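You operate a simulated robot arm through the tools that you are given. There is no shell and no other tool. Be economical: measure what you need, move in short steps, check, and stop when the job is done.

You run a simulated robot arm. Do the job below in one go: nothing can be reset, and whatever is moved stays where it is left.

TASK
Glue the hole in the pink block and press a dowel into it.
Fine: one press of the glue button, no drips; lever right down (15 mm, as the dial stands); block left on the grey slide, drawn back out; depth dial, white switch and the other blocks end as they began.

It is judged by the outcome, as a careful person would: the job done as asked, and still so three seconds after it is handed in. It fails if anything else is knocked over, pushed out of place, dropped, spilled or broken.

THE ROBOT
A 7-joint arm with a two-finger parallel gripper, fixed in place. Base frame: the origin is at the foot of the arm, x ahead of it, y to its left, z up; the work surface is at about z = 0. Lengths are in cm, angles in degrees, forces in N, time in s.
With the tool pointing down near the work surface it reaches from about 24 to 62 cm from the base axis. Its first joint turns from -66.0 to 66.0 degrees. Payload 2.6 kg.
The tool frame sits at the grasp point between the pads (the TCP): z along the fingers, y along the line on which they close. The tips reach 3 cm beyond it. Largest opening 9.4 cm; finger width 2.8, thickness 1; the body of the gripper, 5 by 9.6 cm, starts 5.5 cm behind the TCP.
Orientation is that of the tool frame in the base frame, as a unit quaternion [w, x, y, z]. With the fingers straight down and closing along the base's y, the tool's x points along the base's -x, its y along +y and its z along -z.

THE INTERFACE
- The arm moves only by the tool jog_arm. Its argument "deltas" is a list of rows, each a list of 7 numbers: the shift along the tool's x, y, z in units of 30 mm (1.0 is 30 mm), then the turn, a rotation vector about the tool's x, y, z in units of 6 degrees (1.0 is 6 degrees), then the finger opening in mm, from 0 to 94. In form: [[dx, dy, dz, rx, ry, rz, gripper], ...]. A call has 1 to 8 rows; each row shifts and turns the commanded pose from where the row before left it, along the tool's axes as they then stand. A call with a number of a shift or a turn outside -1 to 1 is refused whole. Rows are played at 5 a second. More than 5 cm and 8.6 degrees between two rows, or a gripper value outside its range, and nothing of the call is played. Where a pose cannot be reached the arm comes as near as it can. A force on the tool above 40 N (or 10 N above the force at the start of the call, whichever is more), or a blocked arm, ends the call early, and 0.2 s more pass. The fingers move at their own pace (about 7.2 cm/s each) and stop on an object; they squeeze with about 27 N. The grip force told is the motor's: it shows also when the fingers shut on nothing. Time passes only in rows, and 0.2 s behind the last, so rows that do not move let the fingers close. It gives the time, the measured TCP pose, the force on the tool (base axes), the opening and the grip force at its end, in the units of the frame above (readings bear some noise), with the torque about the TCP (base axes, N m) and any sound that the robot's microphone picked up.
- Cameras (640 x 400 px; columns grow to the right, rows downward): "scene" is fixed at [5.53, 45.4, 56.28]; the picture's right is [-0.49, -0.87, 0.00], its down [-0.50, 0.28, -0.82] and it looks along [0.71, -0.40, -0.58] (base axes); focal length 260 px, centre (320, 200). "wrist" rides on the gripper at [7.6, 1.4, -10.3] in the tool frame; the picture's right is [-0.18, 0.98, 0.00], its down [-0.75, -0.14, -0.64] and it looks along [-0.63, -0.12, 0.77] (tool axes); focal length 243 px, centre (320, 200). There is no depth. A picture from a camera that has moved, and an enlarged one, comes with that camera's place and axes in the base frame and with its lens.
- snapshot(camera): a new picture of that camera. It takes no simulated time.
- close_up(camera, box): a new picture of the part [left, top, right, bottom] of that camera's present view, enlarged. It takes no simulated time.
- close_job(): hands the job in; it is judged then, once.

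Work in short steps. Places have to be worked out from the pictures, the camera data and where the tool is seen: move nearer, look again, correct. Check each grasp and each placing, and mend what went wrong. You have 120 turns and 76 pictures in all, those below and enlarged ones among them. Open the gripper and draw the arm clear of the work before you hand the job in, unless the task says otherwise; then end with one line.

The tools are called after "Call:" as name(argument=value, ...) on one line, values as JSON. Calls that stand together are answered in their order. jog_arm: Moves the arm, as the interface text tells. Its arguments: {"type":"object","properties":{"deltas":{"type":"array","items":{"type":"array","items":{"type":"number"}}}},"required":["deltas"]} The other tools are called the same way: snapshot (camera) takes a picture; close_up (camera, box) takes an enlarged picture of a part of a camera's view; close_job () hands the job in.

At the start:

```text
time_s: 0.0
tool_pos: [30.72, 17.64, 41.17]
tcp_rot: [0.0, 0.0, 1.0, 0.0]
ft_force: [0.3, 0.4, -0.2]
wrist_torque: [0.02, -0.03, 0.05]
opening: 9.41
finger_force: 0.0
```

scene: 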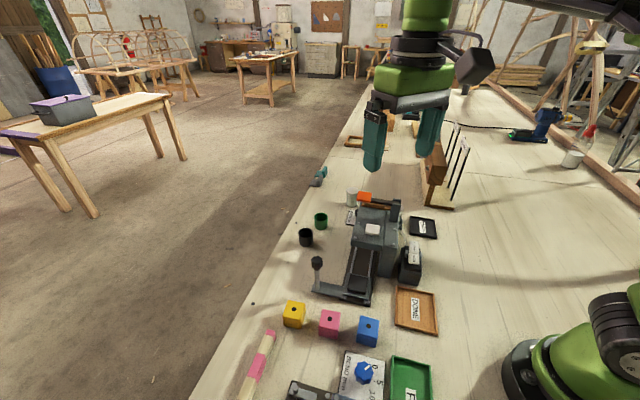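
wrist: 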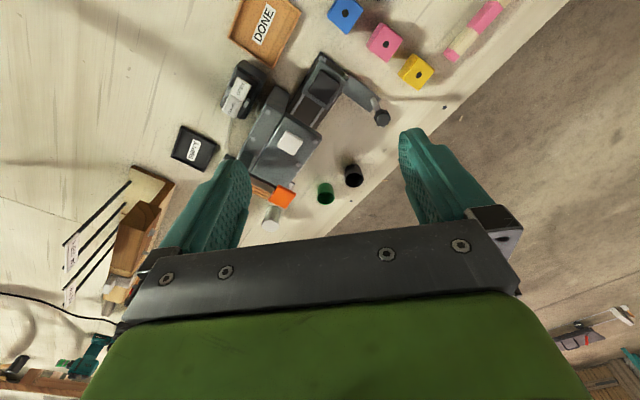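

I'll look closer at the work area before moving anything.

Call:
close_up(camera="scene", box=[270, 170, 470, 300])

Call:
close_up(camera="scene", box=[240, 280, 450, 400])

Call:
close_up(camera="wrist", box=[160, 0, 500, 240])

```text
3.08 times, centred on (370, 235) of scene
camera zoom: at [5.53, 45.4, 56.28], right [-0.49, -0.87, 0.0], down [-0.5, 0.28, -0.82], along [0.71, -0.4, -0.58], focal length 798 px, centre (166, 92)
```

zoom: 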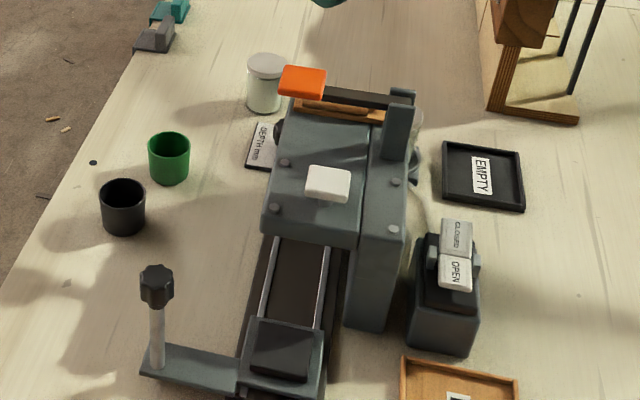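

```text
3.05 times, centred on (345, 340) of scene
camera zoom: at [5.53, 45.4, 56.28], right [-0.49, -0.87, 0.0], down [-0.5, 0.28, -0.82], along [0.71, -0.4, -0.58], focal length 791 px, centre (244, -227)
```

zoom: 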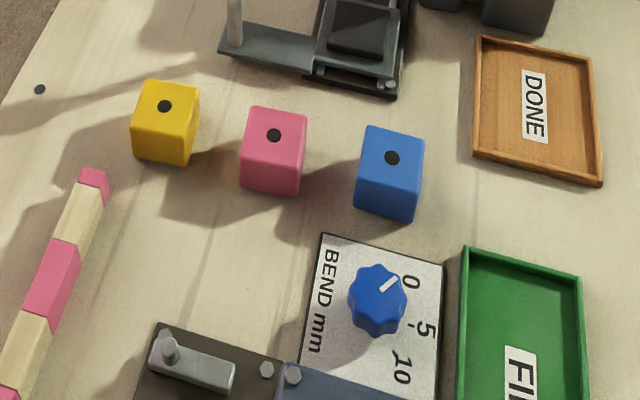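

```text
1.67 times, centred on (330, 120) of wrist
camera zoom: at [23.14, 19.04, 51.39], right [0.18, 0.98, 0.0], down [0.75, -0.14, 0.64], along [0.63, -0.12, -0.77], focal length 404 px, centre (303, 333)
```

zoom: 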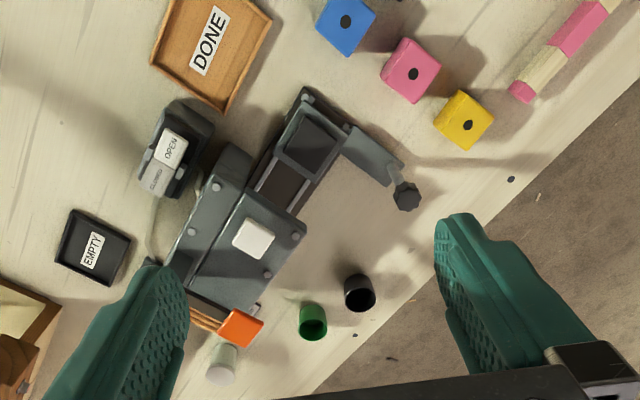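

The pink block's hole is near (31, 28.7, 4), the knob on the slide handle near (40, 26, 11.5), the white pad on the machine near (41, 10, 12.8) and the orange lever near (49, 7, 17). I'll move down and closer to see how the machine works.

Call:
jog_arm(deltas=[[0, -0.4, 1, 0, 0, 0, 94], [0, -0.4, 1, 0, 0, 0, 94], [0, -0.4, 1, 0, 0, 0, 94], [0, 0, 0, 0, 0, 0, 94]])

Call:
snapshot(camera="wrist")

Call:
close_up(camera="wrist", box=[200, 20, 420, 220])

```text
time_s: 1.0
tool_pos: [30.75, 13.96, 32.11]
tcp_rot: [0.0, 0.0, 1.0, 0.0]
ft_force: [0.1, 0.2, 0.7]
wrist_torque: [0.0, 0.01, -0.02]
opening: 9.38
finger_force: 0.0
```

```text
70 pictures are left
camera wrist: at [23.11, 15.4, 42.29], right [0.18, 0.98, 0.0], down [0.75, -0.14, 0.64], along [0.63, -0.12, -0.77], focal length 243 px, centre (320, 200)
```

wrist: 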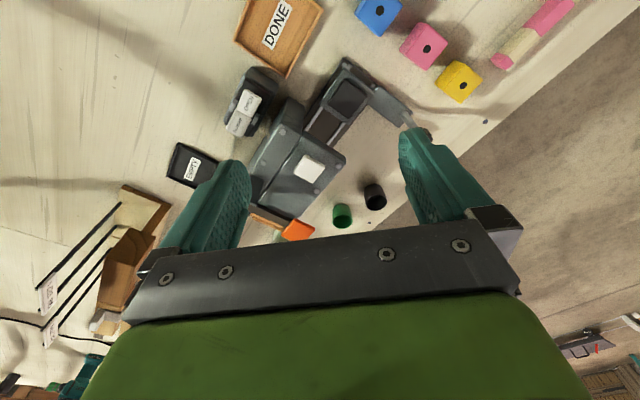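

```text
2.00 times, centred on (310, 120) of wrist
camera zoom: at [23.11, 15.4, 42.29], right [0.18, 0.98, 0.0], down [0.75, -0.14, 0.64], along [0.63, -0.12, -0.77], focal length 485 px, centre (340, 360)
```

zoom: 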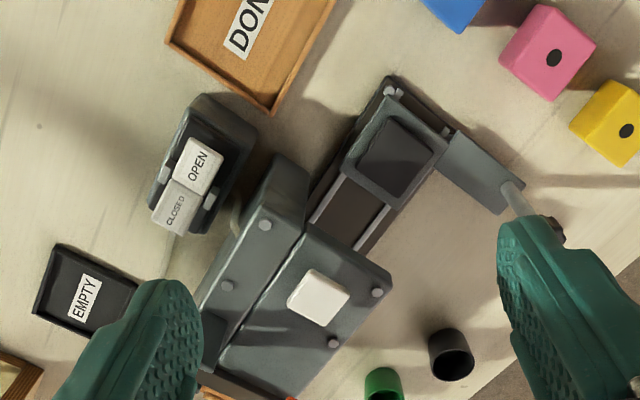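

The machine sits diagonally with the slide drawn out. I'll take enlarged views of the switch, the dial plate and the lever.

Call:
close_up(camera="scene", box=[335, 185, 435, 250])

Call:
close_up(camera="scene", box=[300, 230, 440, 310])

Call:
close_up(camera="wrist", box=[210, 50, 310, 150])

```text
6.15 times, centred on (385, 218) of scene
camera zoom: at [5.53, 45.4, 56.28], right [-0.49, -0.87, 0.0], down [-0.5, 0.28, -0.82], along [0.71, -0.4, -0.58], focal length 1597 px, centre (-80, 92)
```

zoom: 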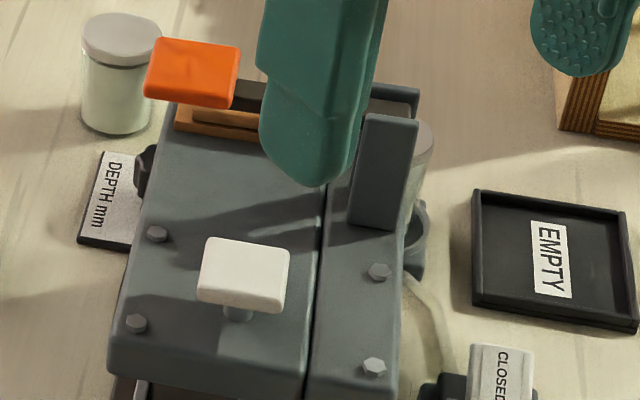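

```text
4.57 times, centred on (370, 270) of scene
camera zoom: at [5.53, 45.4, 56.28], right [-0.49, -0.87, 0.0], down [-0.5, 0.28, -0.82], along [0.71, -0.4, -0.58], focal length 1186 px, centre (91, -120)
```

zoom: 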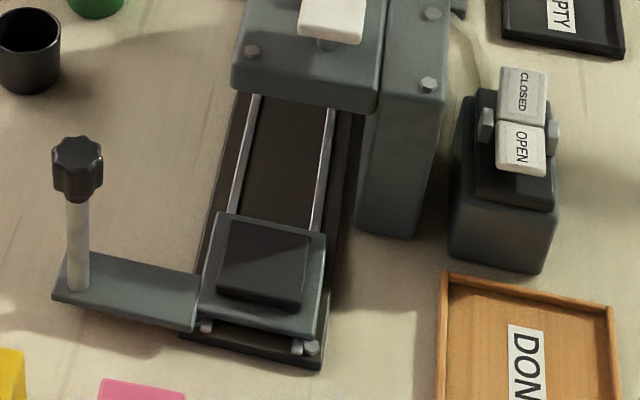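

```text
4.00 times, centred on (260, 100) of wrist
camera zoom: at [23.11, 15.4, 42.29], right [0.18, 0.98, 0.0], down [0.75, -0.14, 0.64], along [0.63, -0.12, -0.77], focal length 970 px, centre (560, 600)
```

zoom: 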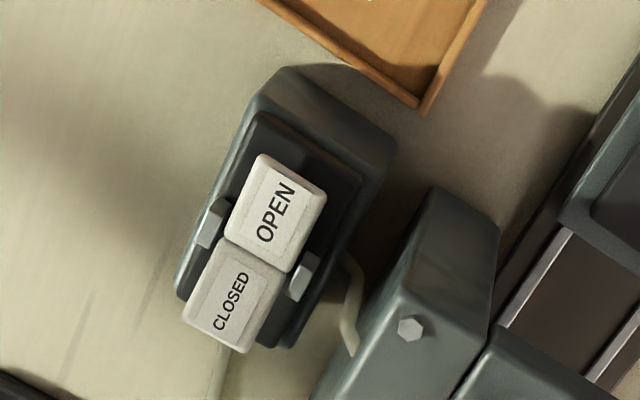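

The switch is a rocker near (33.6, 2.4, 7) with a tube running to the machine, so it looks like a glue valve. I need to know its state, so I'll move to look down at it closely.

Call:
jog_arm(deltas=[[0.2, -0.8, 0.6, 0, 0, 0, 94], [0.2, -0.8, 0.7, 0, 0, 0, 94], [0.2, -0.8, 0.8, 0, 0, 0, 94], [0.2, -0.8, 0.8, 0, 0, 0, 94], [0.25, -0.9, 0.8, 0, 0, 0, 94], [0, 0, 0.8, 0, 0, 0, 94], [0, 0, 0.8, 0, 0, 0, 94], [0, 0, 0, 0, 0, 0, 94]])

Call:
snapshot(camera="wrist")

Call:
close_up(camera="wrist", box=[250, 100, 410, 220])

```text
time_s: 2.8
tool_pos: [27.68, 1.77, 16.36]
tcp_rot: [-0.001, -0.001, 1.0, 0.0]
ft_force: [0.1, 0.7, 0.5]
wrist_torque: [0.02, 0.01, 0.01]
opening: 9.42
finger_force: 0.0
```

```text
65 pictures are left
camera wrist: at [20.01, 3.19, 26.46], right [0.18, 0.98, 0.0], down [0.75, -0.14, 0.64], along [0.63, -0.12, -0.77], focal length 243 px, centre (320, 200)
```

wrist: 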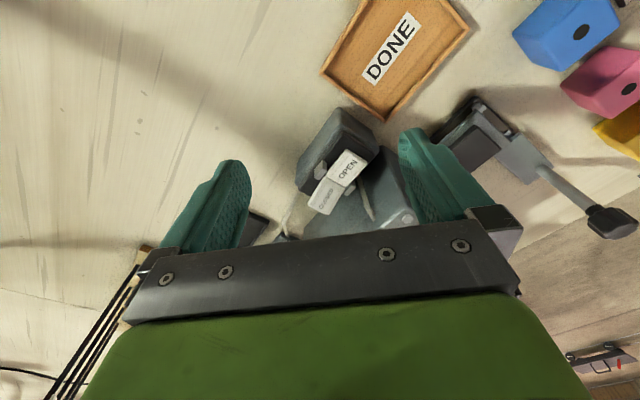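

```text
3.33 times, centred on (330, 160) of wrist
camera zoom: at [20.01, 3.19, 26.46], right [0.18, 0.98, 0.0], down [0.75, -0.14, 0.64], along [0.63, -0.12, -0.77], focal length 809 px, centre (287, 333)
```

zoom: 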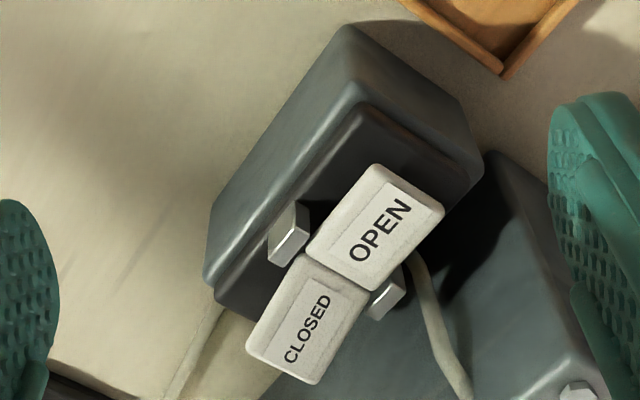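

By triangulation the OPEN end of the rocker is low (about 6.7) and the CLOSED end is high (about 8.4), so the switch stands at OPEN. I'll look at the machine's right side, where the clear cylinder and tubes are, to confirm what the switch feeds.

Call:
jog_arm(deltas=[[0, -0.6, -1, 0, 0, 0, 94], [0, -1, -0.9, 0, 0, 0, 94], [-0.5, -1, 0, 0, 0, 0, 94], [-0.8, -0.6, 0, 0, 0, 0, 94], [-0.8, 0, 0, 0, 0, 0, 94], [-0.5, 0, 0, 0, 0, 0, 94], [0, 0, 0, 0, 0, 0, 94]])

Call:
snapshot(camera="wrist")

Call:
close_up(camera="wrist", box=[240, 60, 440, 230])

Call:
close_up(camera="scene", box=[340, 180, 440, 250])

```text
time_s: 4.4
tool_pos: [35.49, -7.98, 22.11]
tcp_rot: [0.0, 0.0, 1.0, -0.001]
ft_force: [-0.4, -0.7, 0.6]
wrist_torque: [-0.03, -0.05, 0.0]
opening: 9.41
finger_force: 0.0
```

```text
63 pictures are left
camera wrist: at [27.74, -6.51, 32.24], right [0.18, 0.98, 0.0], down [0.75, -0.14, 0.64], along [0.63, -0.12, -0.77], focal length 243 px, centre (320, 200)
```

wrist: 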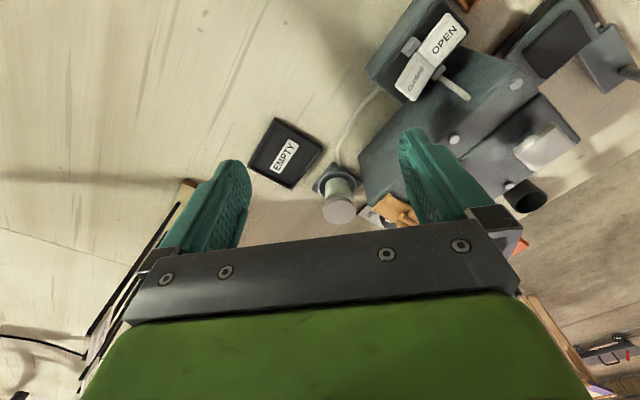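

```text
2.35 times, centred on (340, 145) of wrist
camera zoom: at [27.74, -6.51, 32.24], right [0.18, 0.98, 0.0], down [0.75, -0.14, 0.64], along [0.63, -0.12, -0.77], focal length 571 px, centre (273, 329)
```

zoom: 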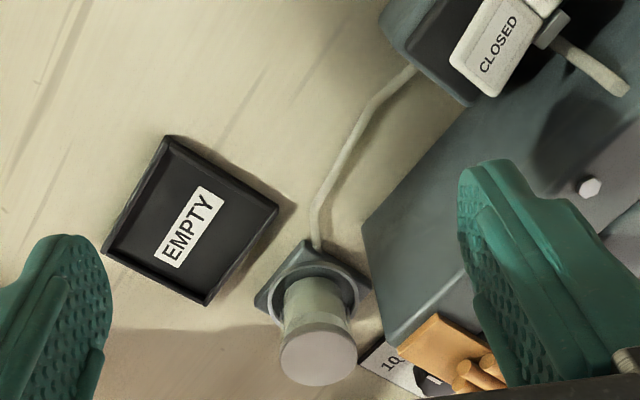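

```text
5.71 times, centred on (390, 215) of scene
camera zoom: at [5.53, 45.4, 56.28], right [-0.49, -0.87, 0.0], down [-0.5, 0.28, -0.82], along [0.71, -0.4, -0.58], focal length 1483 px, centre (-80, 114)
```

zoom: 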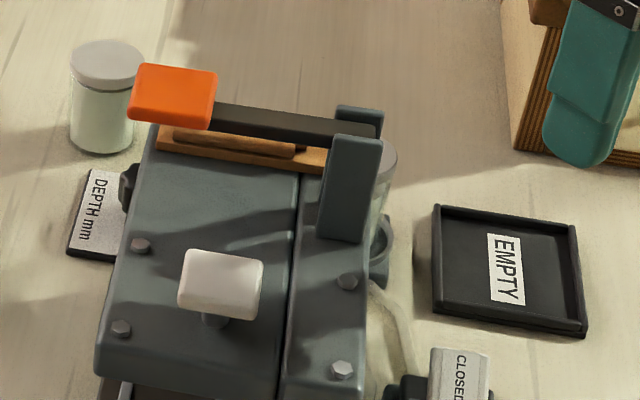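

A bottle in a socket feeds a hose to the valve switch, and there is a spare jar and an "EMPTY" tray. The fitted bottle may be empty, so I'll compare the two closely.

Call:
close_up(camera="wrist", box=[300, 155, 370, 235])

Call:
close_up(camera="scene", box=[385, 195, 420, 235])

Call:
close_up(camera="scene", box=[335, 180, 375, 215])

```text
5.00 times, centred on (335, 195) of wrist
camera zoom: at [27.74, -6.51, 32.24], right [0.18, 0.98, 0.0], down [0.75, -0.14, 0.64], along [0.63, -0.12, -0.77], focal length 1213 px, centre (245, 225)
```

zoom: 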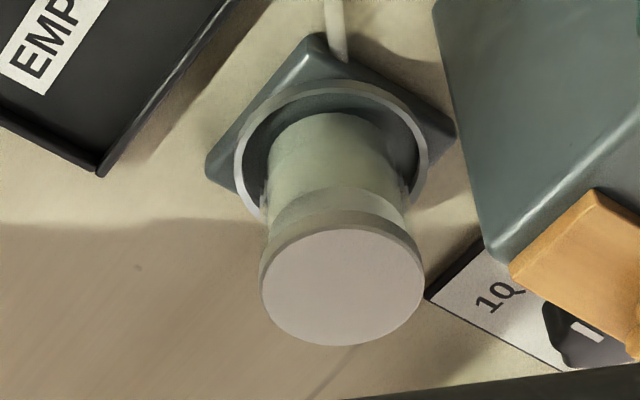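

```text
10.00 times, centred on (402, 215) of scene
camera zoom: at [5.53, 45.4, 56.28], right [-0.49, -0.87, 0.0], down [-0.5, 0.28, -0.82], along [0.71, -0.4, -0.58], focal length 2595 px, centre (-505, 50)
```

zoom: 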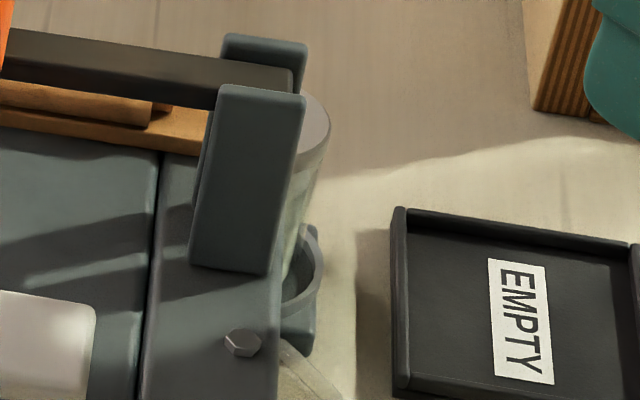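

```text
11.43 times, centred on (355, 198) of scene
camera zoom: at [5.53, 45.4, 56.28], right [-0.49, -0.87, 0.0], down [-0.5, 0.28, -0.82], along [0.71, -0.4, -0.58], focal length 2966 px, centre (-80, 229)
```

zoom: 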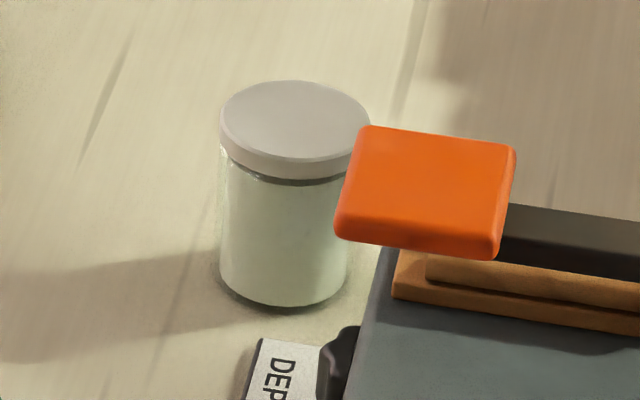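

The fitted bottle seems to hold liquid with a fill line below the cap, but I want a flatter view before I trust that. I'll shift right and down, and tilt the tool so the camera looks more level.

Call:
jog_arm(deltas=[[0, -1, 0, 0, 0, 0, 94], [-0.5, -1, 0.5, 0, 0, 0, 94], [-0.5, 0, 0.7, 0, -0.6, 0, 94], [-0.5, 0, 0.8, 0, -1, 0, 94], [0, 0, 0.6, 0, -1, 0, 94], [0, 0, 0, 0, -0.9, 0, 94], [0, 0, 0, 0, 0, 0, 94]])

Call:
snapshot(camera="wrist")

Call:
close_up(camera="wrist", box=[310, 80, 430, 220])

```text
time_s: 6.0
tool_pos: [40.38, -13.96, 14.32]
tcp_rot: [0.183, 0.0, 0.983, -0.001]
ft_force: [0.7, 0.1, 0.0]
wrist_torque: [0.0, 0.0, 0.01]
opening: 9.42
finger_force: 0.0
```

```text
57 pictures are left
camera wrist: at [29.6, -12.53, 21.09], right [0.17, 0.98, 0.07], down [0.47, -0.14, 0.87], along [0.86, -0.12, -0.49], focal length 243 px, centre (320, 200)
```

wrist: 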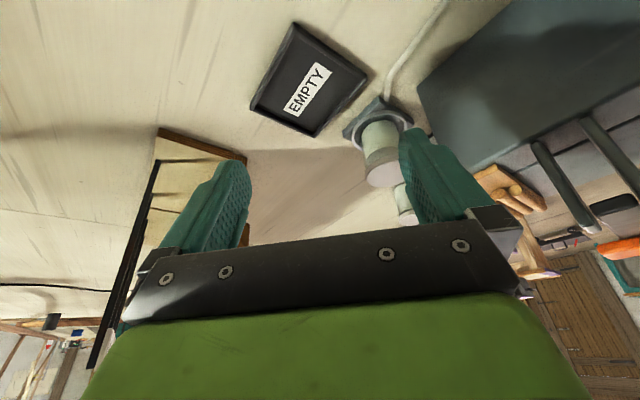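

```text
2.86 times, centred on (370, 150) of wrist
camera zoom: at [29.6, -12.53, 21.09], right [0.17, 0.98, 0.07], down [0.47, -0.14, 0.87], along [0.86, -0.12, -0.49], focal length 693 px, centre (177, 343)
```

zoom: 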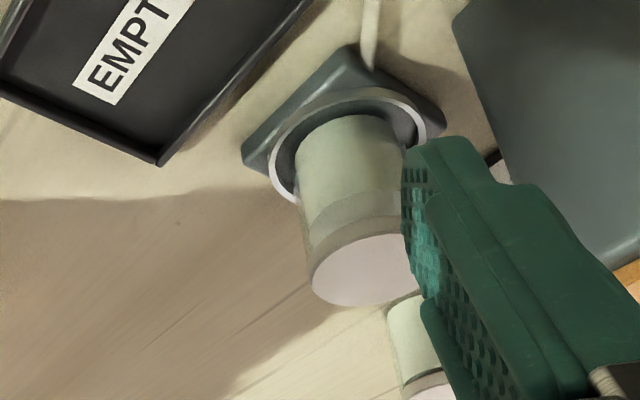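

The fitted bottle is about 70% full and the valve is open, so nothing needs changing there. I'll un-tilt, rise, and travel to above the blocks.

Call:
jog_arm(deltas=[[0, 0, -0.5, 0, 1, 0, 94], [0, 0, -0.8, 0, 1, 0, 94], [0, 0, -0.9, 0, 1, 0, 94], [0.5, 0, -1, 0, 0.5, 0, 94], [0.8, 0.8, -1, 0, 0, 0, 94], [0.8, 1, -0.4, 0, 0, 0, 94], [0.8, 1, 0, 0, 0, 0, 94], [0.8, 1, 0, 0, 0, 0, 94]])

Call:
jog_arm(deltas=[[0.4, 1, 0, 0, 0, 0, 94], [0, 1, 0, 0, 0, 0, 94], [0, 1, 0, 0, 0, 0, 94], [0, 1, 0, 0, 0, 0, 94], [0, 1, 0, 0, 0, 0, 94], [0, 1, 0, 0, 0, 0, 94], [0, 1, 0, 0, 0, 0, 94], [0, 1, 0.5, 0, 0, 0, 94]])

```text
time_s: 7.8
tool_pos: [27.69, -2.74, 27.78]
tcp_rot: [0.0, 0.0, 1.0, 0.0]
ft_force: [-1.0, -0.8, 0.0]
wrist_torque: [0.02, 0.01, -0.02]
opening: 9.41
finger_force: 0.2
```

```text
time_s: 9.6
tool_pos: [26.41, 21.46, 26.2]
tcp_rot: [0.001, 0.001, 1.0, 0.0]
ft_force: [0.1, -0.3, 1.5]
wrist_torque: [-0.02, -0.03, -0.01]
opening: 9.4
finger_force: 0.1
```

Clear so far. I'll go on to above the blocks and look.

Call:
jog_arm(deltas=[[-0.25, 0.75, 0.5, 0, 0, 0, 94], [-0.25, 0.75, 0.9, 0, 0, 0, 94], [0, 0, 0.9, 0, 0, 0, 94], [0, 0, 0, 0, 0, 0, 94]])

Call:
snapshot(camera="wrist")

Call:
close_up(camera="wrist", box=[240, 60, 440, 200])

```text
time_s: 10.6
tool_pos: [27.93, 26.16, 19.48]
tcp_rot: [0.0, 0.001, 1.0, 0.0]
ft_force: [-0.1, 0.0, -0.1]
wrist_torque: [-0.01, -0.03, 0.0]
opening: 9.38
finger_force: 0.0
```

```text
55 pictures are left
camera wrist: at [20.28, 27.62, 29.58], right [0.18, 0.98, 0.0], down [0.75, -0.14, 0.64], along [0.63, -0.12, -0.77], focal length 243 px, centre (320, 200)
```

wrist: 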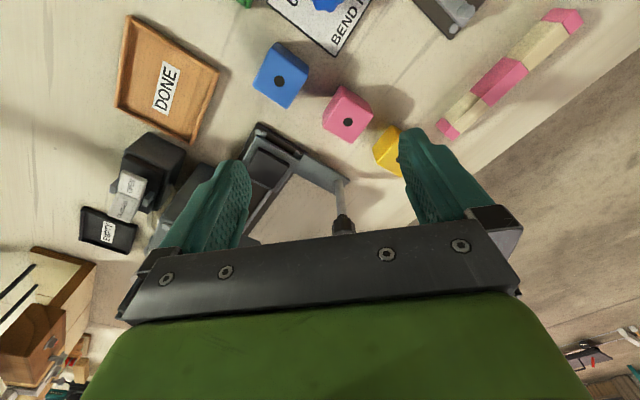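

```text
2.86 times, centred on (340, 130) of wrist
camera zoom: at [20.28, 27.62, 29.58], right [0.18, 0.98, 0.0], down [0.75, -0.14, 0.64], along [0.63, -0.12, -0.77], focal length 693 px, centre (263, 400)
```

zoom: 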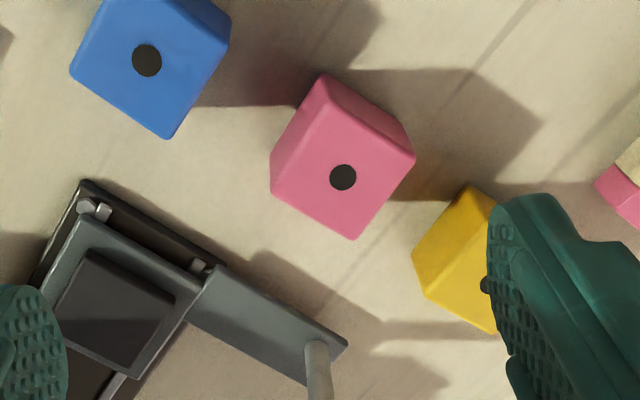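

The pink block is centred near (31.0, 28.6), with its top at about z = 4, a side of about 4 cm and its edges at 45°. I'll centre over it and turn 45° so the fingers close across the slide direction with the camera on the side away from the machine.

Call:
jog_arm(deltas=[[-1, 0.8, 0, 0, 0, 0, 94], [0, 0, 0, 0, 0, 1, 70], [0, 0, 0, 0, 0, 1, 60], [0, 0, 0, 0, 0, 1, 60], [0, 0, 0, 0, 0, 1, 60], [0, 0, 0, 0, 0, 1, 60], [0, 0, 0, 0, 0, 1, 60], [0, 0, 0, 0, 0, 1, 60]])

Call:
jog_arm(deltas=[[0, 0, 0, 0, 0, 0.5, 60], [0, 0, 0.9, 0, 0, 0, 60], [0, 0, 0.9, 0, 0, 0, 60], [0, 0, 0, 0, 0, 0, 60]])

Call:
snapshot(camera="wrist")

Call:
snapshot(camera="scene")

```text
time_s: 12.4
tool_pos: [30.83, 28.39, 19.38]
tcp_rot: [0.001, 0.359, 0.933, 0.0]
ft_force: [-0.3, -0.2, -0.9]
wrist_torque: [0.0, 0.01, 0.01]
opening: 5.97
finger_force: 0.0
```

```text
time_s: 13.4
tool_pos: [30.92, 28.57, 13.96]
tcp_rot: [0.0, 0.383, 0.924, 0.0]
ft_force: [0.5, -0.2, 0.7]
wrist_torque: [0.01, 0.03, 0.02]
opening: 6.0
finger_force: 0.1
```

```text
53 pictures are left
camera wrist: at [26.49, 34.98, 24.13], right [0.83, 0.56, 0.0], down [0.43, -0.63, 0.64], along [0.36, -0.53, -0.77], focal length 243 px, centre (320, 200)
```

wrist: 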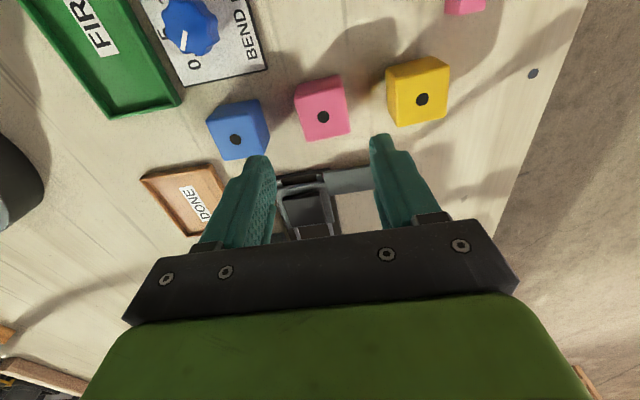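

```text
52 pictures are left
```

scene: 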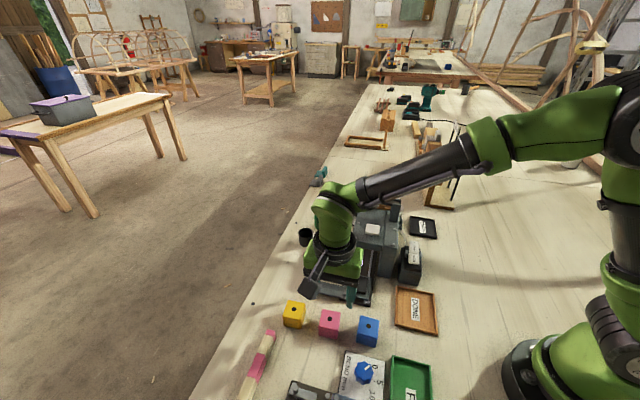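

By this view the pink hole is at (31.0, 28.7), directly under the tool. I'll check the block's yaw with an enlarged picture.

Call:
close_up(camera="wrist", box=[270, 50, 390, 250])

```text
2.00 times, centred on (330, 150) of wrist
camera zoom: at [26.49, 34.98, 24.13], right [0.83, 0.56, 0.0], down [0.43, -0.63, 0.64], along [0.36, -0.53, -0.77], focal length 485 px, centre (300, 300)
```

zoom: 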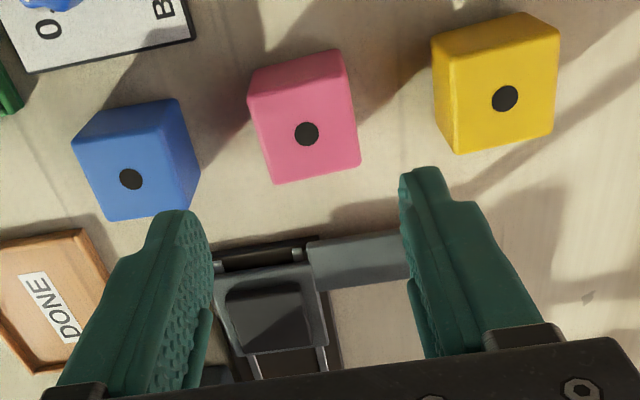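

The block's edge lies at about 47°, matching the tool to within 2°. I'll go straight down to TCP z ≈ 4.3 (tips at 1.3) and close.

Call:
jog_arm(deltas=[[0, 0.04, 0.8, 0, 0, -0.2, 60], [0, 0, 0.8, 0, 0, 0, 60], [0, 0, 0.8, 0, 0, 0, 60], [0, 0, 0.8, 0, 0, 0, 60], [0, 0, 0, 0, 0, 0, 60], [0, 0, 0, 0, 0, 0, 30], [0, 0, 0, 0, 0, 0, 30], [0, 0, 0, 0, 0, 0, 30]])

Call:
snapshot(camera="wrist")

```text
time_s: 15.2
tool_pos: [31.01, 28.45, 4.52]
tcp_rot: [0.0, 0.373, 0.928, 0.0]
ft_force: [1.2, 1.1, 1.7]
wrist_torque: [0.03, -0.01, 0.0]
opening: 4.11
finger_force: 27.0
```

```text
50 pictures are left
camera wrist: at [26.49, 34.84, 14.62], right [0.81, 0.58, 0.0], down [0.45, -0.62, 0.64], along [0.37, -0.52, -0.77], focal length 243 px, centre (320, 200)
```

wrist: 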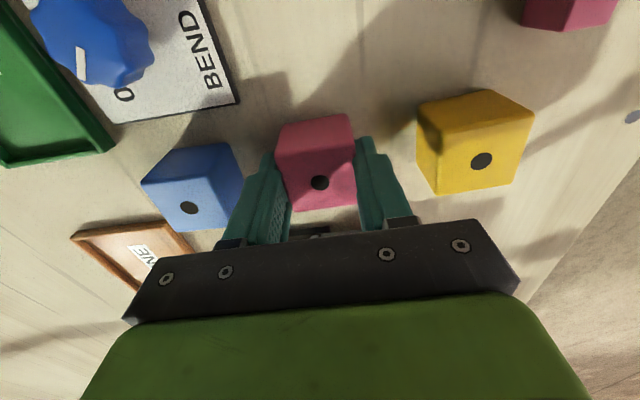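

The block is gripped (opening 4.11). I'll lift straight up, then study the carriage nest.

Call:
jog_arm(deltas=[[0, 0, -0.5, 0, 0, 0, 30], [0, 0, -0.8, 0, 0, 0, 30], [0, 0, -1, 0, 0, 0, 30], [0, 0, -1, 0, 0, 0, 30], [0, 0, 0, 0, 0, 0, 30]])

Call:
close_up(camera="scene", box=[320, 255, 390, 310])

Call:
snapshot(camera="wrist")

```text
time_s: 16.4
tool_pos: [30.79, 28.45, 14.42]
tcp_rot: [-0.002, 0.373, 0.928, 0.0]
ft_force: [0.0, -0.1, -0.7]
wrist_torque: [-0.01, 0.0, 0.02]
opening: 4.13
finger_force: 26.7
```

```text
7.27 times, centred on (355, 282) of scene
camera zoom: at [5.53, 45.4, 56.28], right [-0.49, -0.87, 0.0], down [-0.5, 0.28, -0.82], along [0.71, -0.4, -0.58], focal length 1887 px, centre (66, -400)
```

zoom: 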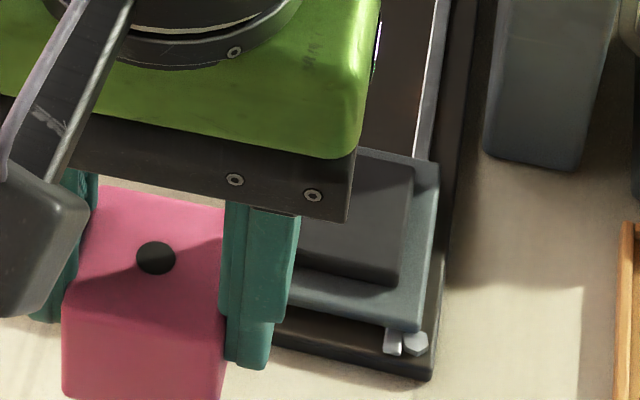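

```text
48 pictures are left
camera wrist: at [26.35, 34.85, 24.57], right [0.81, 0.58, 0.0], down [0.45, -0.62, 0.64], along [0.37, -0.52, -0.77], focal length 243 px, centre (320, 200)
```

wrist: 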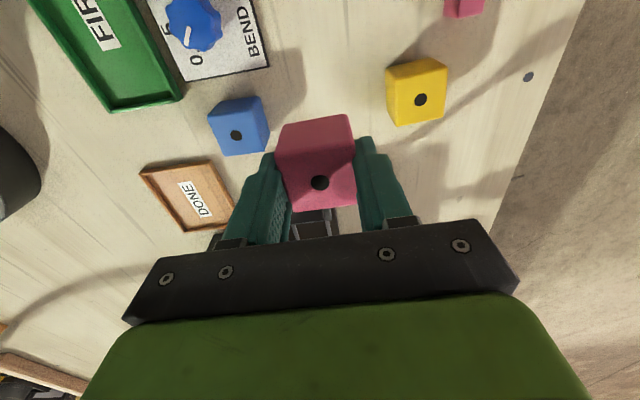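

I can't yet tell whether the dark nest is a recess or a raised pad. I'll carry the block up over the machine's front so that the wrist camera looks down on the carriage.

Call:
jog_arm(deltas=[[0, 0, -1, 0, 0, 0, 30], [0, -0.3, -0.87, 0, 0, 0, 30], [-1, -0.3, 0, 0, 0, 0, 30], [-1, -0.3, 0, 0, 0, 0, 30], [-1, -0.3, 0, 0, 0, 0, 30], [-1, -0.3, 0, 0, 0, 0, 30], [-0.92, -0.16, 0, 0, 0, 0, 30], [0, 0, 0, 0, 0, 0, 30]])

Call:
snapshot(camera="wrist")

Call:
close_up(camera="wrist", box=[260, 20, 420, 140])

```text
time_s: 18.2
tool_pos: [38.24, 14.83, 19.98]
tcp_rot: [0.0, 0.373, 0.928, 0.001]
ft_force: [0.2, 0.1, -0.8]
wrist_torque: [-0.01, 0.01, 0.0]
opening: 4.1
finger_force: 26.6
```

```text
47 pictures are left
camera wrist: at [33.71, 21.09, 30.12], right [0.81, 0.58, 0.0], down [0.45, -0.62, 0.64], along [0.37, -0.52, -0.77], focal length 243 px, centre (320, 200)
```

wrist: 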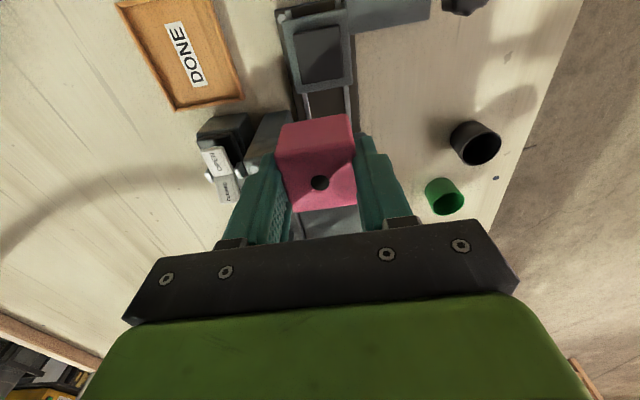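

```text
3.33 times, centred on (340, 80) of wrist
camera zoom: at [33.71, 21.09, 30.12], right [0.81, 0.58, 0.0], down [0.45, -0.62, 0.64], along [0.37, -0.52, -0.77], focal length 809 px, centre (253, 600)
```

zoom: 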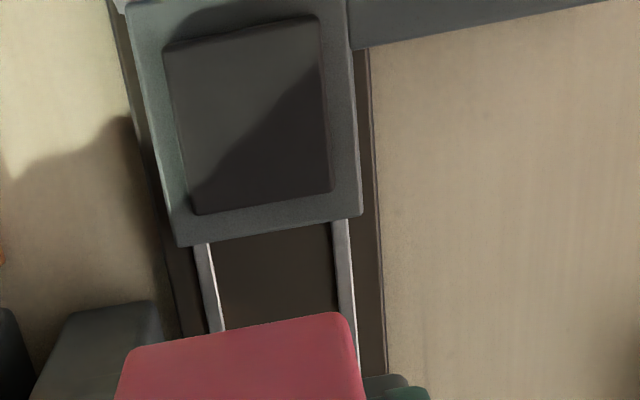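

The nest centre comes out at about (36.2, 17.3), 4.45 cm square at 44.7°, with its surface near z ≈ 2.2. The block's hole sits about 1.3 mm toward the camera from the TCP. I'll move over the nest and go down to just above it.

Call:
jog_arm(deltas=[[0.5, 0.12, 0, 0, 0, 0.25, 30], [0.52, 0, 0, 0, 0, 0, 30], [0, 0, 0.9, 0, 0, 0, 30], [0, 0, 0.9, 0, 0, 0, 30], [0, 0, 0.9, 0, 0, 0, 30], [0, 0, 0.9, 0, 0, 0, 30], [0, 0, 0, 0, 0, 0, 30]])

Call:
snapshot(camera="wrist")

Call:
close_up(camera="scene", box=[310, 235, 410, 315])

```text
time_s: 19.8
tool_pos: [36.24, 17.14, 8.97]
tcp_rot: [0.001, 0.386, 0.923, 0.0]
ft_force: [0.4, -0.8, 0.7]
wrist_torque: [0.02, 0.04, 0.0]
opening: 4.06
finger_force: 26.9
```

```text
45 pictures are left
camera wrist: at [31.87, 23.55, 19.08], right [0.83, 0.56, 0.0], down [0.43, -0.64, 0.64], along [0.36, -0.53, -0.77], focal length 243 px, centre (320, 200)
```

wrist: 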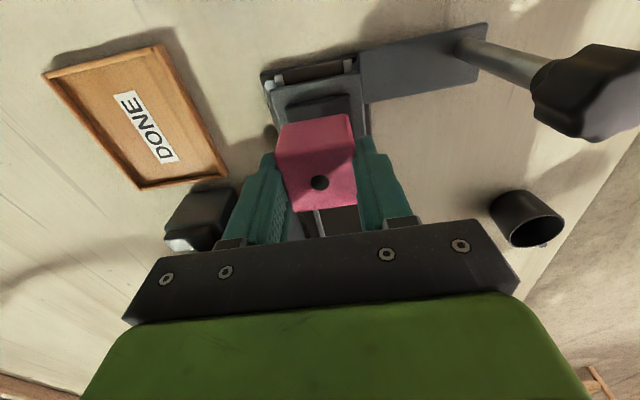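

```text
5.00 times, centred on (360, 275) of scene
camera zoom: at [5.53, 45.4, 56.28], right [-0.49, -0.87, 0.0], down [-0.5, 0.28, -0.82], along [0.71, -0.4, -0.58], focal length 1298 px, centre (120, -175)
```

zoom: 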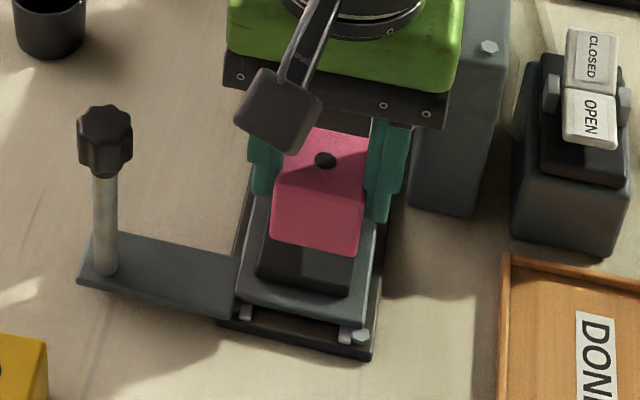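

Alignment looks good from both views. I'll lower to just above contact, then take small steps while watching the force.

Call:
jog_arm(deltas=[[0, 0, 0.3, 0, 0, 0, 30], [0, 0, 0.25, 0, 0, 0, 30], [0, 0, 0, 0, 0, 0, 30]])

Call:
close_up(camera="wrist", box=[250, 60, 390, 240])

Call:
close_up(camera="scene", box=[325, 250, 395, 305])

```text
time_s: 20.6
tool_pos: [36.15, 17.16, 7.45]
tcp_rot: [0.0, 0.385, 0.923, 0.0]
ft_force: [0.3, -0.8, -0.7]
wrist_torque: [0.01, 0.01, -0.03]
opening: 4.09
finger_force: 26.9
```

```text
2.22 times, centred on (320, 150) of wrist
camera zoom: at [31.82, 23.52, 17.55], right [0.83, 0.56, 0.0], down [0.43, -0.64, 0.64], along [0.36, -0.53, -0.77], focal length 539 px, centre (320, 311)
```

zoom: 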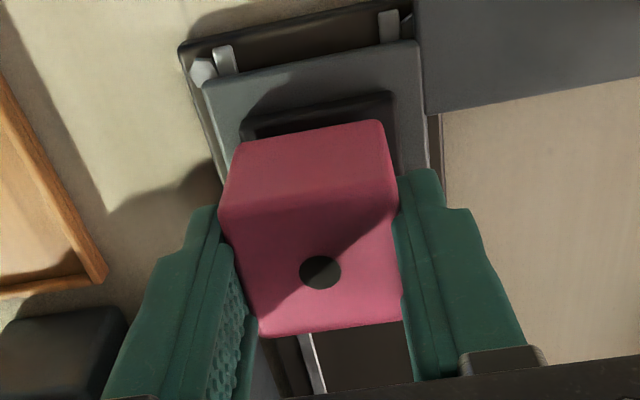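

```text
7.27 times, centred on (360, 278) of scene
camera zoom: at [5.53, 45.4, 56.28], right [-0.49, -0.87, 0.0], down [-0.5, 0.28, -0.82], along [0.71, -0.4, -0.58], focal length 1887 px, centre (29, -364)
```

zoom: 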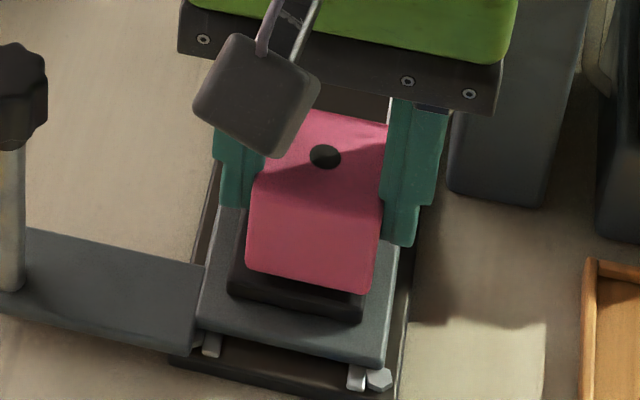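

The block's bottom edge sits about 2–3 mm to the tool's −y side of the pad centre and about 1 mm toward the machine. I'll correct this and lower in small steps.

Call:
jog_arm(deltas=[[0.03, 0.08, 0, 0, 0, 0, 30], [0, 0, 0.1, 0, 0, 0, 30], [0, 0, 0, 0, 0, 0, 30]])

Call:
close_up(camera="wrist", box=[250, 60, 390, 240])

Call:
close_up(camera="scene", box=[325, 250, 395, 305])

```text
time_s: 21.4
tool_pos: [36.33, 17.28, 7.14]
tcp_rot: [0.0, 0.385, 0.923, 0.0]
ft_force: [-0.4, 0.5, -0.8]
wrist_torque: [-0.03, 0.03, 0.01]
opening: 4.11
finger_force: 26.6
```

```text
2.22 times, centred on (320, 150) of wrist
camera zoom: at [31.95, 23.65, 17.29], right [0.83, 0.56, 0.0], down [0.43, -0.63, 0.64], along [0.36, -0.53, -0.77], focal length 539 px, centre (320, 311)
```

zoom: 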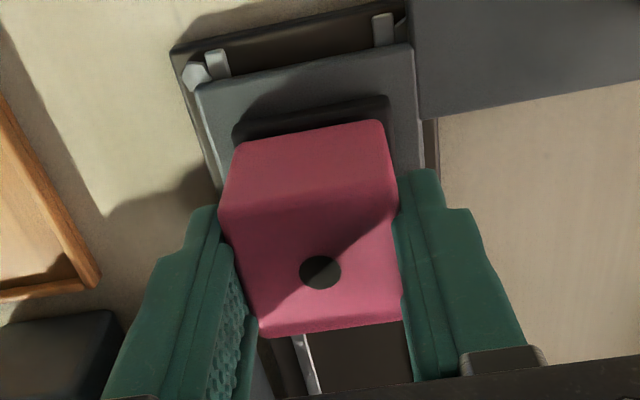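

```text
7.27 times, centred on (360, 278) of scene
camera zoom: at [5.53, 45.4, 56.28], right [-0.49, -0.87, 0.0], down [-0.5, 0.28, -0.82], along [0.71, -0.4, -0.58], focal length 1887 px, centre (29, -364)
```

zoom: 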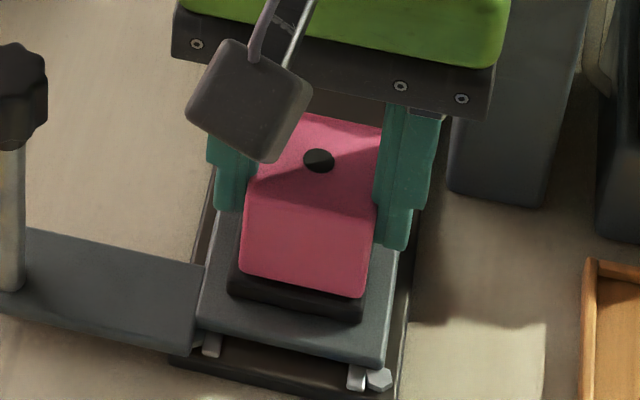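

It is nearly centred; I'll add about 1 mm in y and x and lower to contact.

Call:
jog_arm(deltas=[[0.03, 0.035, 0, 0, 0, 0, 30], [0, 0, 0.07, 0, 0, 0, 30], [0, 0, 0.05, 0, 0, 0, 30], [0, 0, 0, 0, 0, 0, 30]])

```text
time_s: 22.3
tool_pos: [36.32, 17.29, 7.13]
tcp_rot: [0.001, 0.387, 0.922, 0.001]
ft_force: [-1.4, -1.1, 5.3]
wrist_torque: [-0.04, 0.17, 0.0]
opening: 4.08
finger_force: 27.2
stopped in row 4: the force on the tool passed its limit at 42 N (the readings are from after the stop); the commanded pose is now the measured one
```

The block touched down at TCP z ≈ 7.13 (pad surface about z 2.6) and the force has relaxed to 5 N. I'll open, rise, and check.

Call:
jog_arm(deltas=[[0, 0, 0, 0, 0, 0, 50], [0, 0, 0, 0, 0, 0, 60], [0, 0, -0.5, 0, 0, 0, 60], [0, 0, -1, 0, 0, 0, 60], [0, 0, -1, 0, 0, 0, 60], [0, 0, -1, 0, 0, 0, 60], [0, 0, 0, 0, 0, 0, 60]])

Call:
snapshot(camera="wrist")

Call:
close_up(camera="scene", box=[310, 235, 410, 315])

```text
time_s: 23.9
tool_pos: [36.38, 17.34, 17.64]
tcp_rot: [0.002, 0.386, 0.922, 0.001]
ft_force: [0.2, -0.9, 0.1]
wrist_torque: [-0.01, -0.04, -0.02]
opening: 6.0
finger_force: 0.0
```

```text
39 pictures are left
camera wrist: at [32.07, 23.74, 27.75], right [0.83, 0.56, 0.0], down [0.43, -0.64, 0.64], along [0.36, -0.53, -0.77], focal length 243 px, centre (320, 200)
```

wrist: 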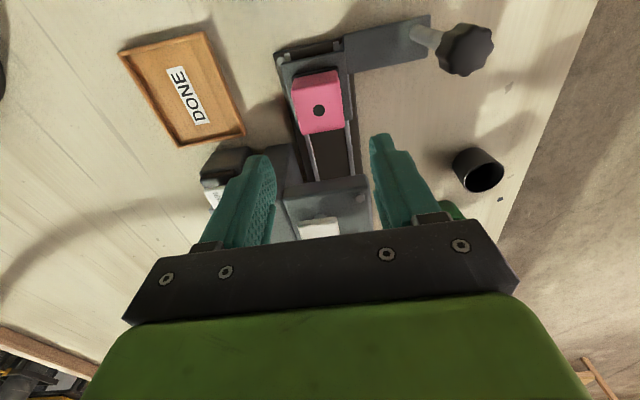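

```text
5.00 times, centred on (360, 275) of scene
camera zoom: at [5.53, 45.4, 56.28], right [-0.49, -0.87, 0.0], down [-0.5, 0.28, -0.82], along [0.71, -0.4, -0.58], focal length 1298 px, centre (120, -175)
```

zoom: 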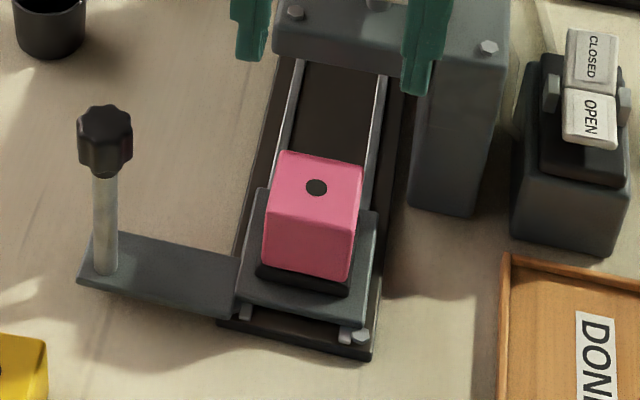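

Call:
close_up(camera="wrist", box=[270, 30, 370, 150])

Call:
close_up(camera="scene", box=[345, 260, 390, 300])

```text
3.33 times, centred on (320, 90) of wrist
camera zoom: at [32.07, 23.74, 27.75], right [0.83, 0.56, 0.0], down [0.43, -0.64, 0.64], along [0.36, -0.53, -0.77], focal length 809 px, centre (320, 567)
```

zoom: 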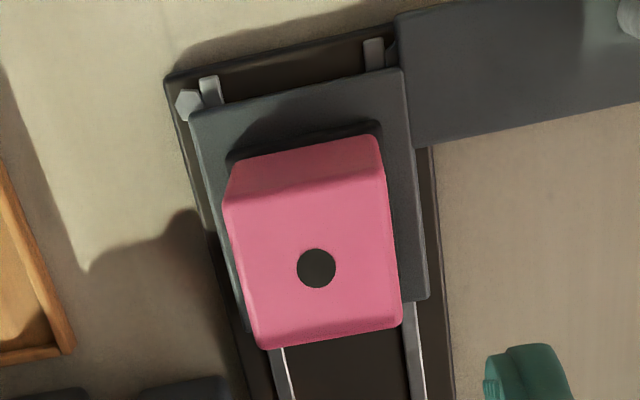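

```text
10.00 times, centred on (368, 280) of scene
camera zoom: at [5.53, 45.4, 56.28], right [-0.49, -0.87, 0.0], down [-0.5, 0.28, -0.82], along [0.71, -0.4, -0.58], focal length 2595 px, centre (-155, -600)
```

zoom: 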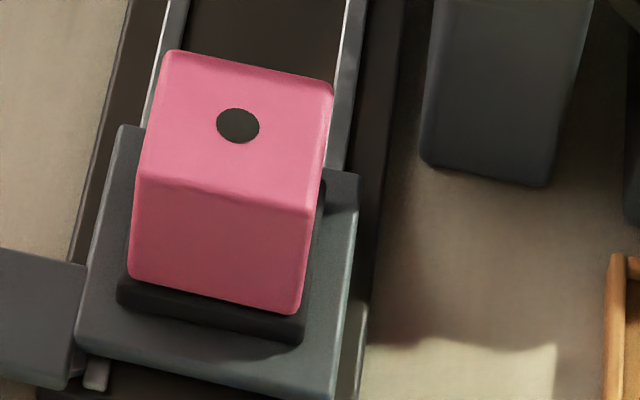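

The block sits square and centred on the raised pad. The slide's post is vertical at about (40.35, 26.45), with its knob near z 11.5. I'll rotate the gripper 90° so the fingers close along the slide direction and can positively push and pull the knob.

Call:
jog_arm(deltas=[[0, 0, -0.4, 0, 0, -1, 60], [0, 0, 0, 0, 0, -1, 60], [0, 0, 0, 0, 0, -1, 60], [0, 0, 0, 0, 0, -1, 60], [0, 0, 0, 0, 0, -1, 60], [0, 0, 0, 0, 0, -1, 60], [0, 0, 0, 0, 0, -1, 60], [0, 0, 0, 0, 0, -1, 60]])

Call:
jog_arm(deltas=[[0, 0, 0, 0, 0, -1, 60], [0, 0, 0, 0, 0, -1, 60], [0, 0, 0, 0, 0, -1, 60], [0, 0, 0, 0, 0, -1, 60], [0, 0, 0, 0, 0, -1, 60], [0, 0, 0, 0, 0, -1, 60], [0, 0, 0, 0, 0, -1, 60], [0, 0, 0, 0, 0, 0, 60]])

```text
time_s: 25.7
tool_pos: [36.46, 17.31, 18.83]
tcp_rot: [0.002, -0.022, 1.0, 0.001]
ft_force: [-0.3, -0.7, -0.2]
wrist_torque: [0.03, -0.03, -0.01]
opening: 6.02
finger_force: 0.1
```

```text
time_s: 27.5
tool_pos: [36.35, 17.41, 18.76]
tcp_rot: [0.002, -0.379, 0.925, 0.0]
ft_force: [-0.5, 0.8, 0.7]
wrist_torque: [0.01, -0.02, 0.0]
opening: 6.02
finger_force: 0.1
```

I'll move over the knob and check alignment before descending.

Call:
jog_arm(deltas=[[-0.8, 0.3, 0, 0, 0, 0, 60], [-0.8, 0.3, 0, 0, 0, 0, 60], [-0.8, 0.3, 0, 0, 0, 0, 60], [-0.66, 0.31, 0, 0, 0, 0, 60], [0, 0, 0, 0, 0, 0, 60]])

Call:
snapshot(camera="wrist")

Call:
snapshot(camera="scene")

```text
time_s: 28.7
tool_pos: [40.37, 26.46, 18.75]
tcp_rot: [0.002, -0.379, 0.926, 0.001]
ft_force: [-0.8, 0.2, 0.0]
wrist_torque: [-0.02, -0.02, 0.03]
opening: 5.98
finger_force: 0.1
```

```text
35 pictures are left
camera wrist: at [33.81, 22.1, 28.88], right [-0.56, 0.83, 0.0], down [0.63, 0.43, 0.64], along [0.54, 0.36, -0.76], focal length 243 px, centre (320, 200)
```

wrist: 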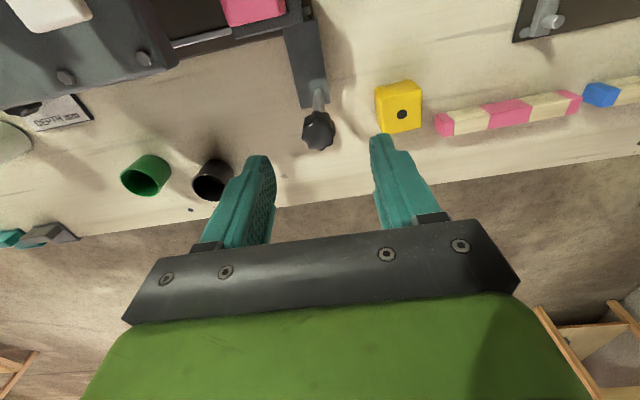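

```text
34 pictures are left
```

scene: 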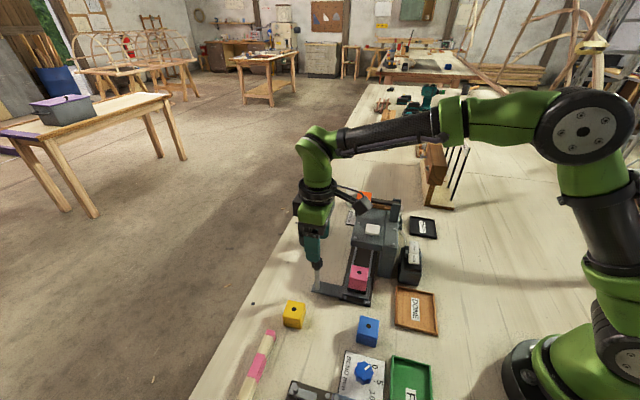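

The knob is within 2 mm of centre. I'll descend around it and close.

Call:
jog_arm(deltas=[[-0.03, 0, 0.7, 0, 0, 0, 60], [0, 0, 0.7, 0, 0, 0, 60], [0, 0, 0.73, 0, 0, 0, 60], [0, 0, 0, 0, 0, 0, 60], [0, 0, 0, 0, 0, 0, 5], [0, 0, 0, 0, 0, 0, 5], [0, 0, 0, 0, 0, 0, 5], [0, 0, 0, 0, 0, 0, 5]])

Call:
snapshot(camera="wrist")

```text
time_s: 30.5
tool_pos: [40.53, 26.41, 12.43]
tcp_rot: [0.001, -0.378, 0.926, -0.001]
ft_force: [1.1, 1.8, -4.2]
wrist_torque: [0.05, -0.01, -0.01]
opening: 2.42
finger_force: 44.5
```

```text
33 pictures are left
camera wrist: at [34.04, 22.0, 22.5], right [-0.56, 0.83, 0.0], down [0.63, 0.43, 0.64], along [0.53, 0.36, -0.77], focal length 243 px, centre (320, 200)
```

wrist: 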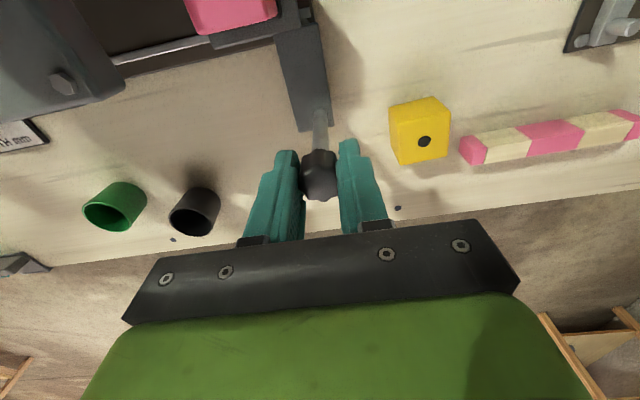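

The knob is gripped. I'll push the slide in gently along −tool y, watching the force and listening for clicks.

Call:
jog_arm(deltas=[[0, -0.08, 0, 0, 0, 0, 5], [0, -0.15, 0, 0, 0, 0, 5], [0, -0.2, 0, 0, 0, 0, 5], [0, -0.2, 0, 0, 0, 0, 5], [0, -0.2, 0, 0, 0, 0, 5], [0, -0.15, 0, 0, 0, 0, 5], [0, 0, 0, 0, 0, 0, 5]])

Call:
close_up(camera="scene", box=[300, 180, 430, 310])

```text
time_s: 32.1
tool_pos: [42.59, 24.26, 12.3]
tcp_rot: [0.001, -0.379, 0.925, -0.001]
ft_force: [-1.0, -2.2, -3.6]
wrist_torque: [-0.08, 0.08, 0.07]
opening: 2.45
finger_force: 44.5
```

```text
3.08 times, centred on (365, 245) of scene
camera zoom: at [5.53, 45.4, 56.28], right [-0.49, -0.87, 0.0], down [-0.5, 0.28, -0.82], along [0.71, -0.4, -0.58], focal length 798 px, centre (182, 62)
```

zoom: 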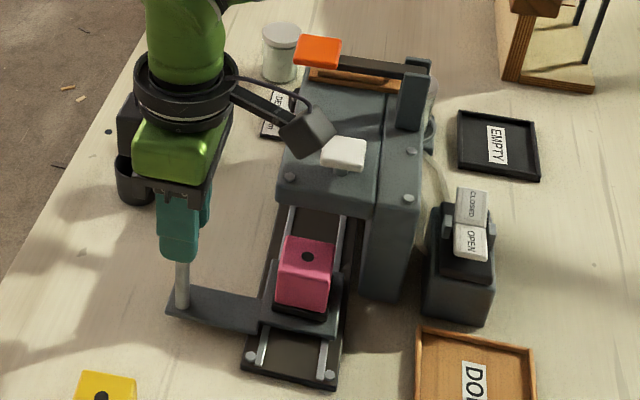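

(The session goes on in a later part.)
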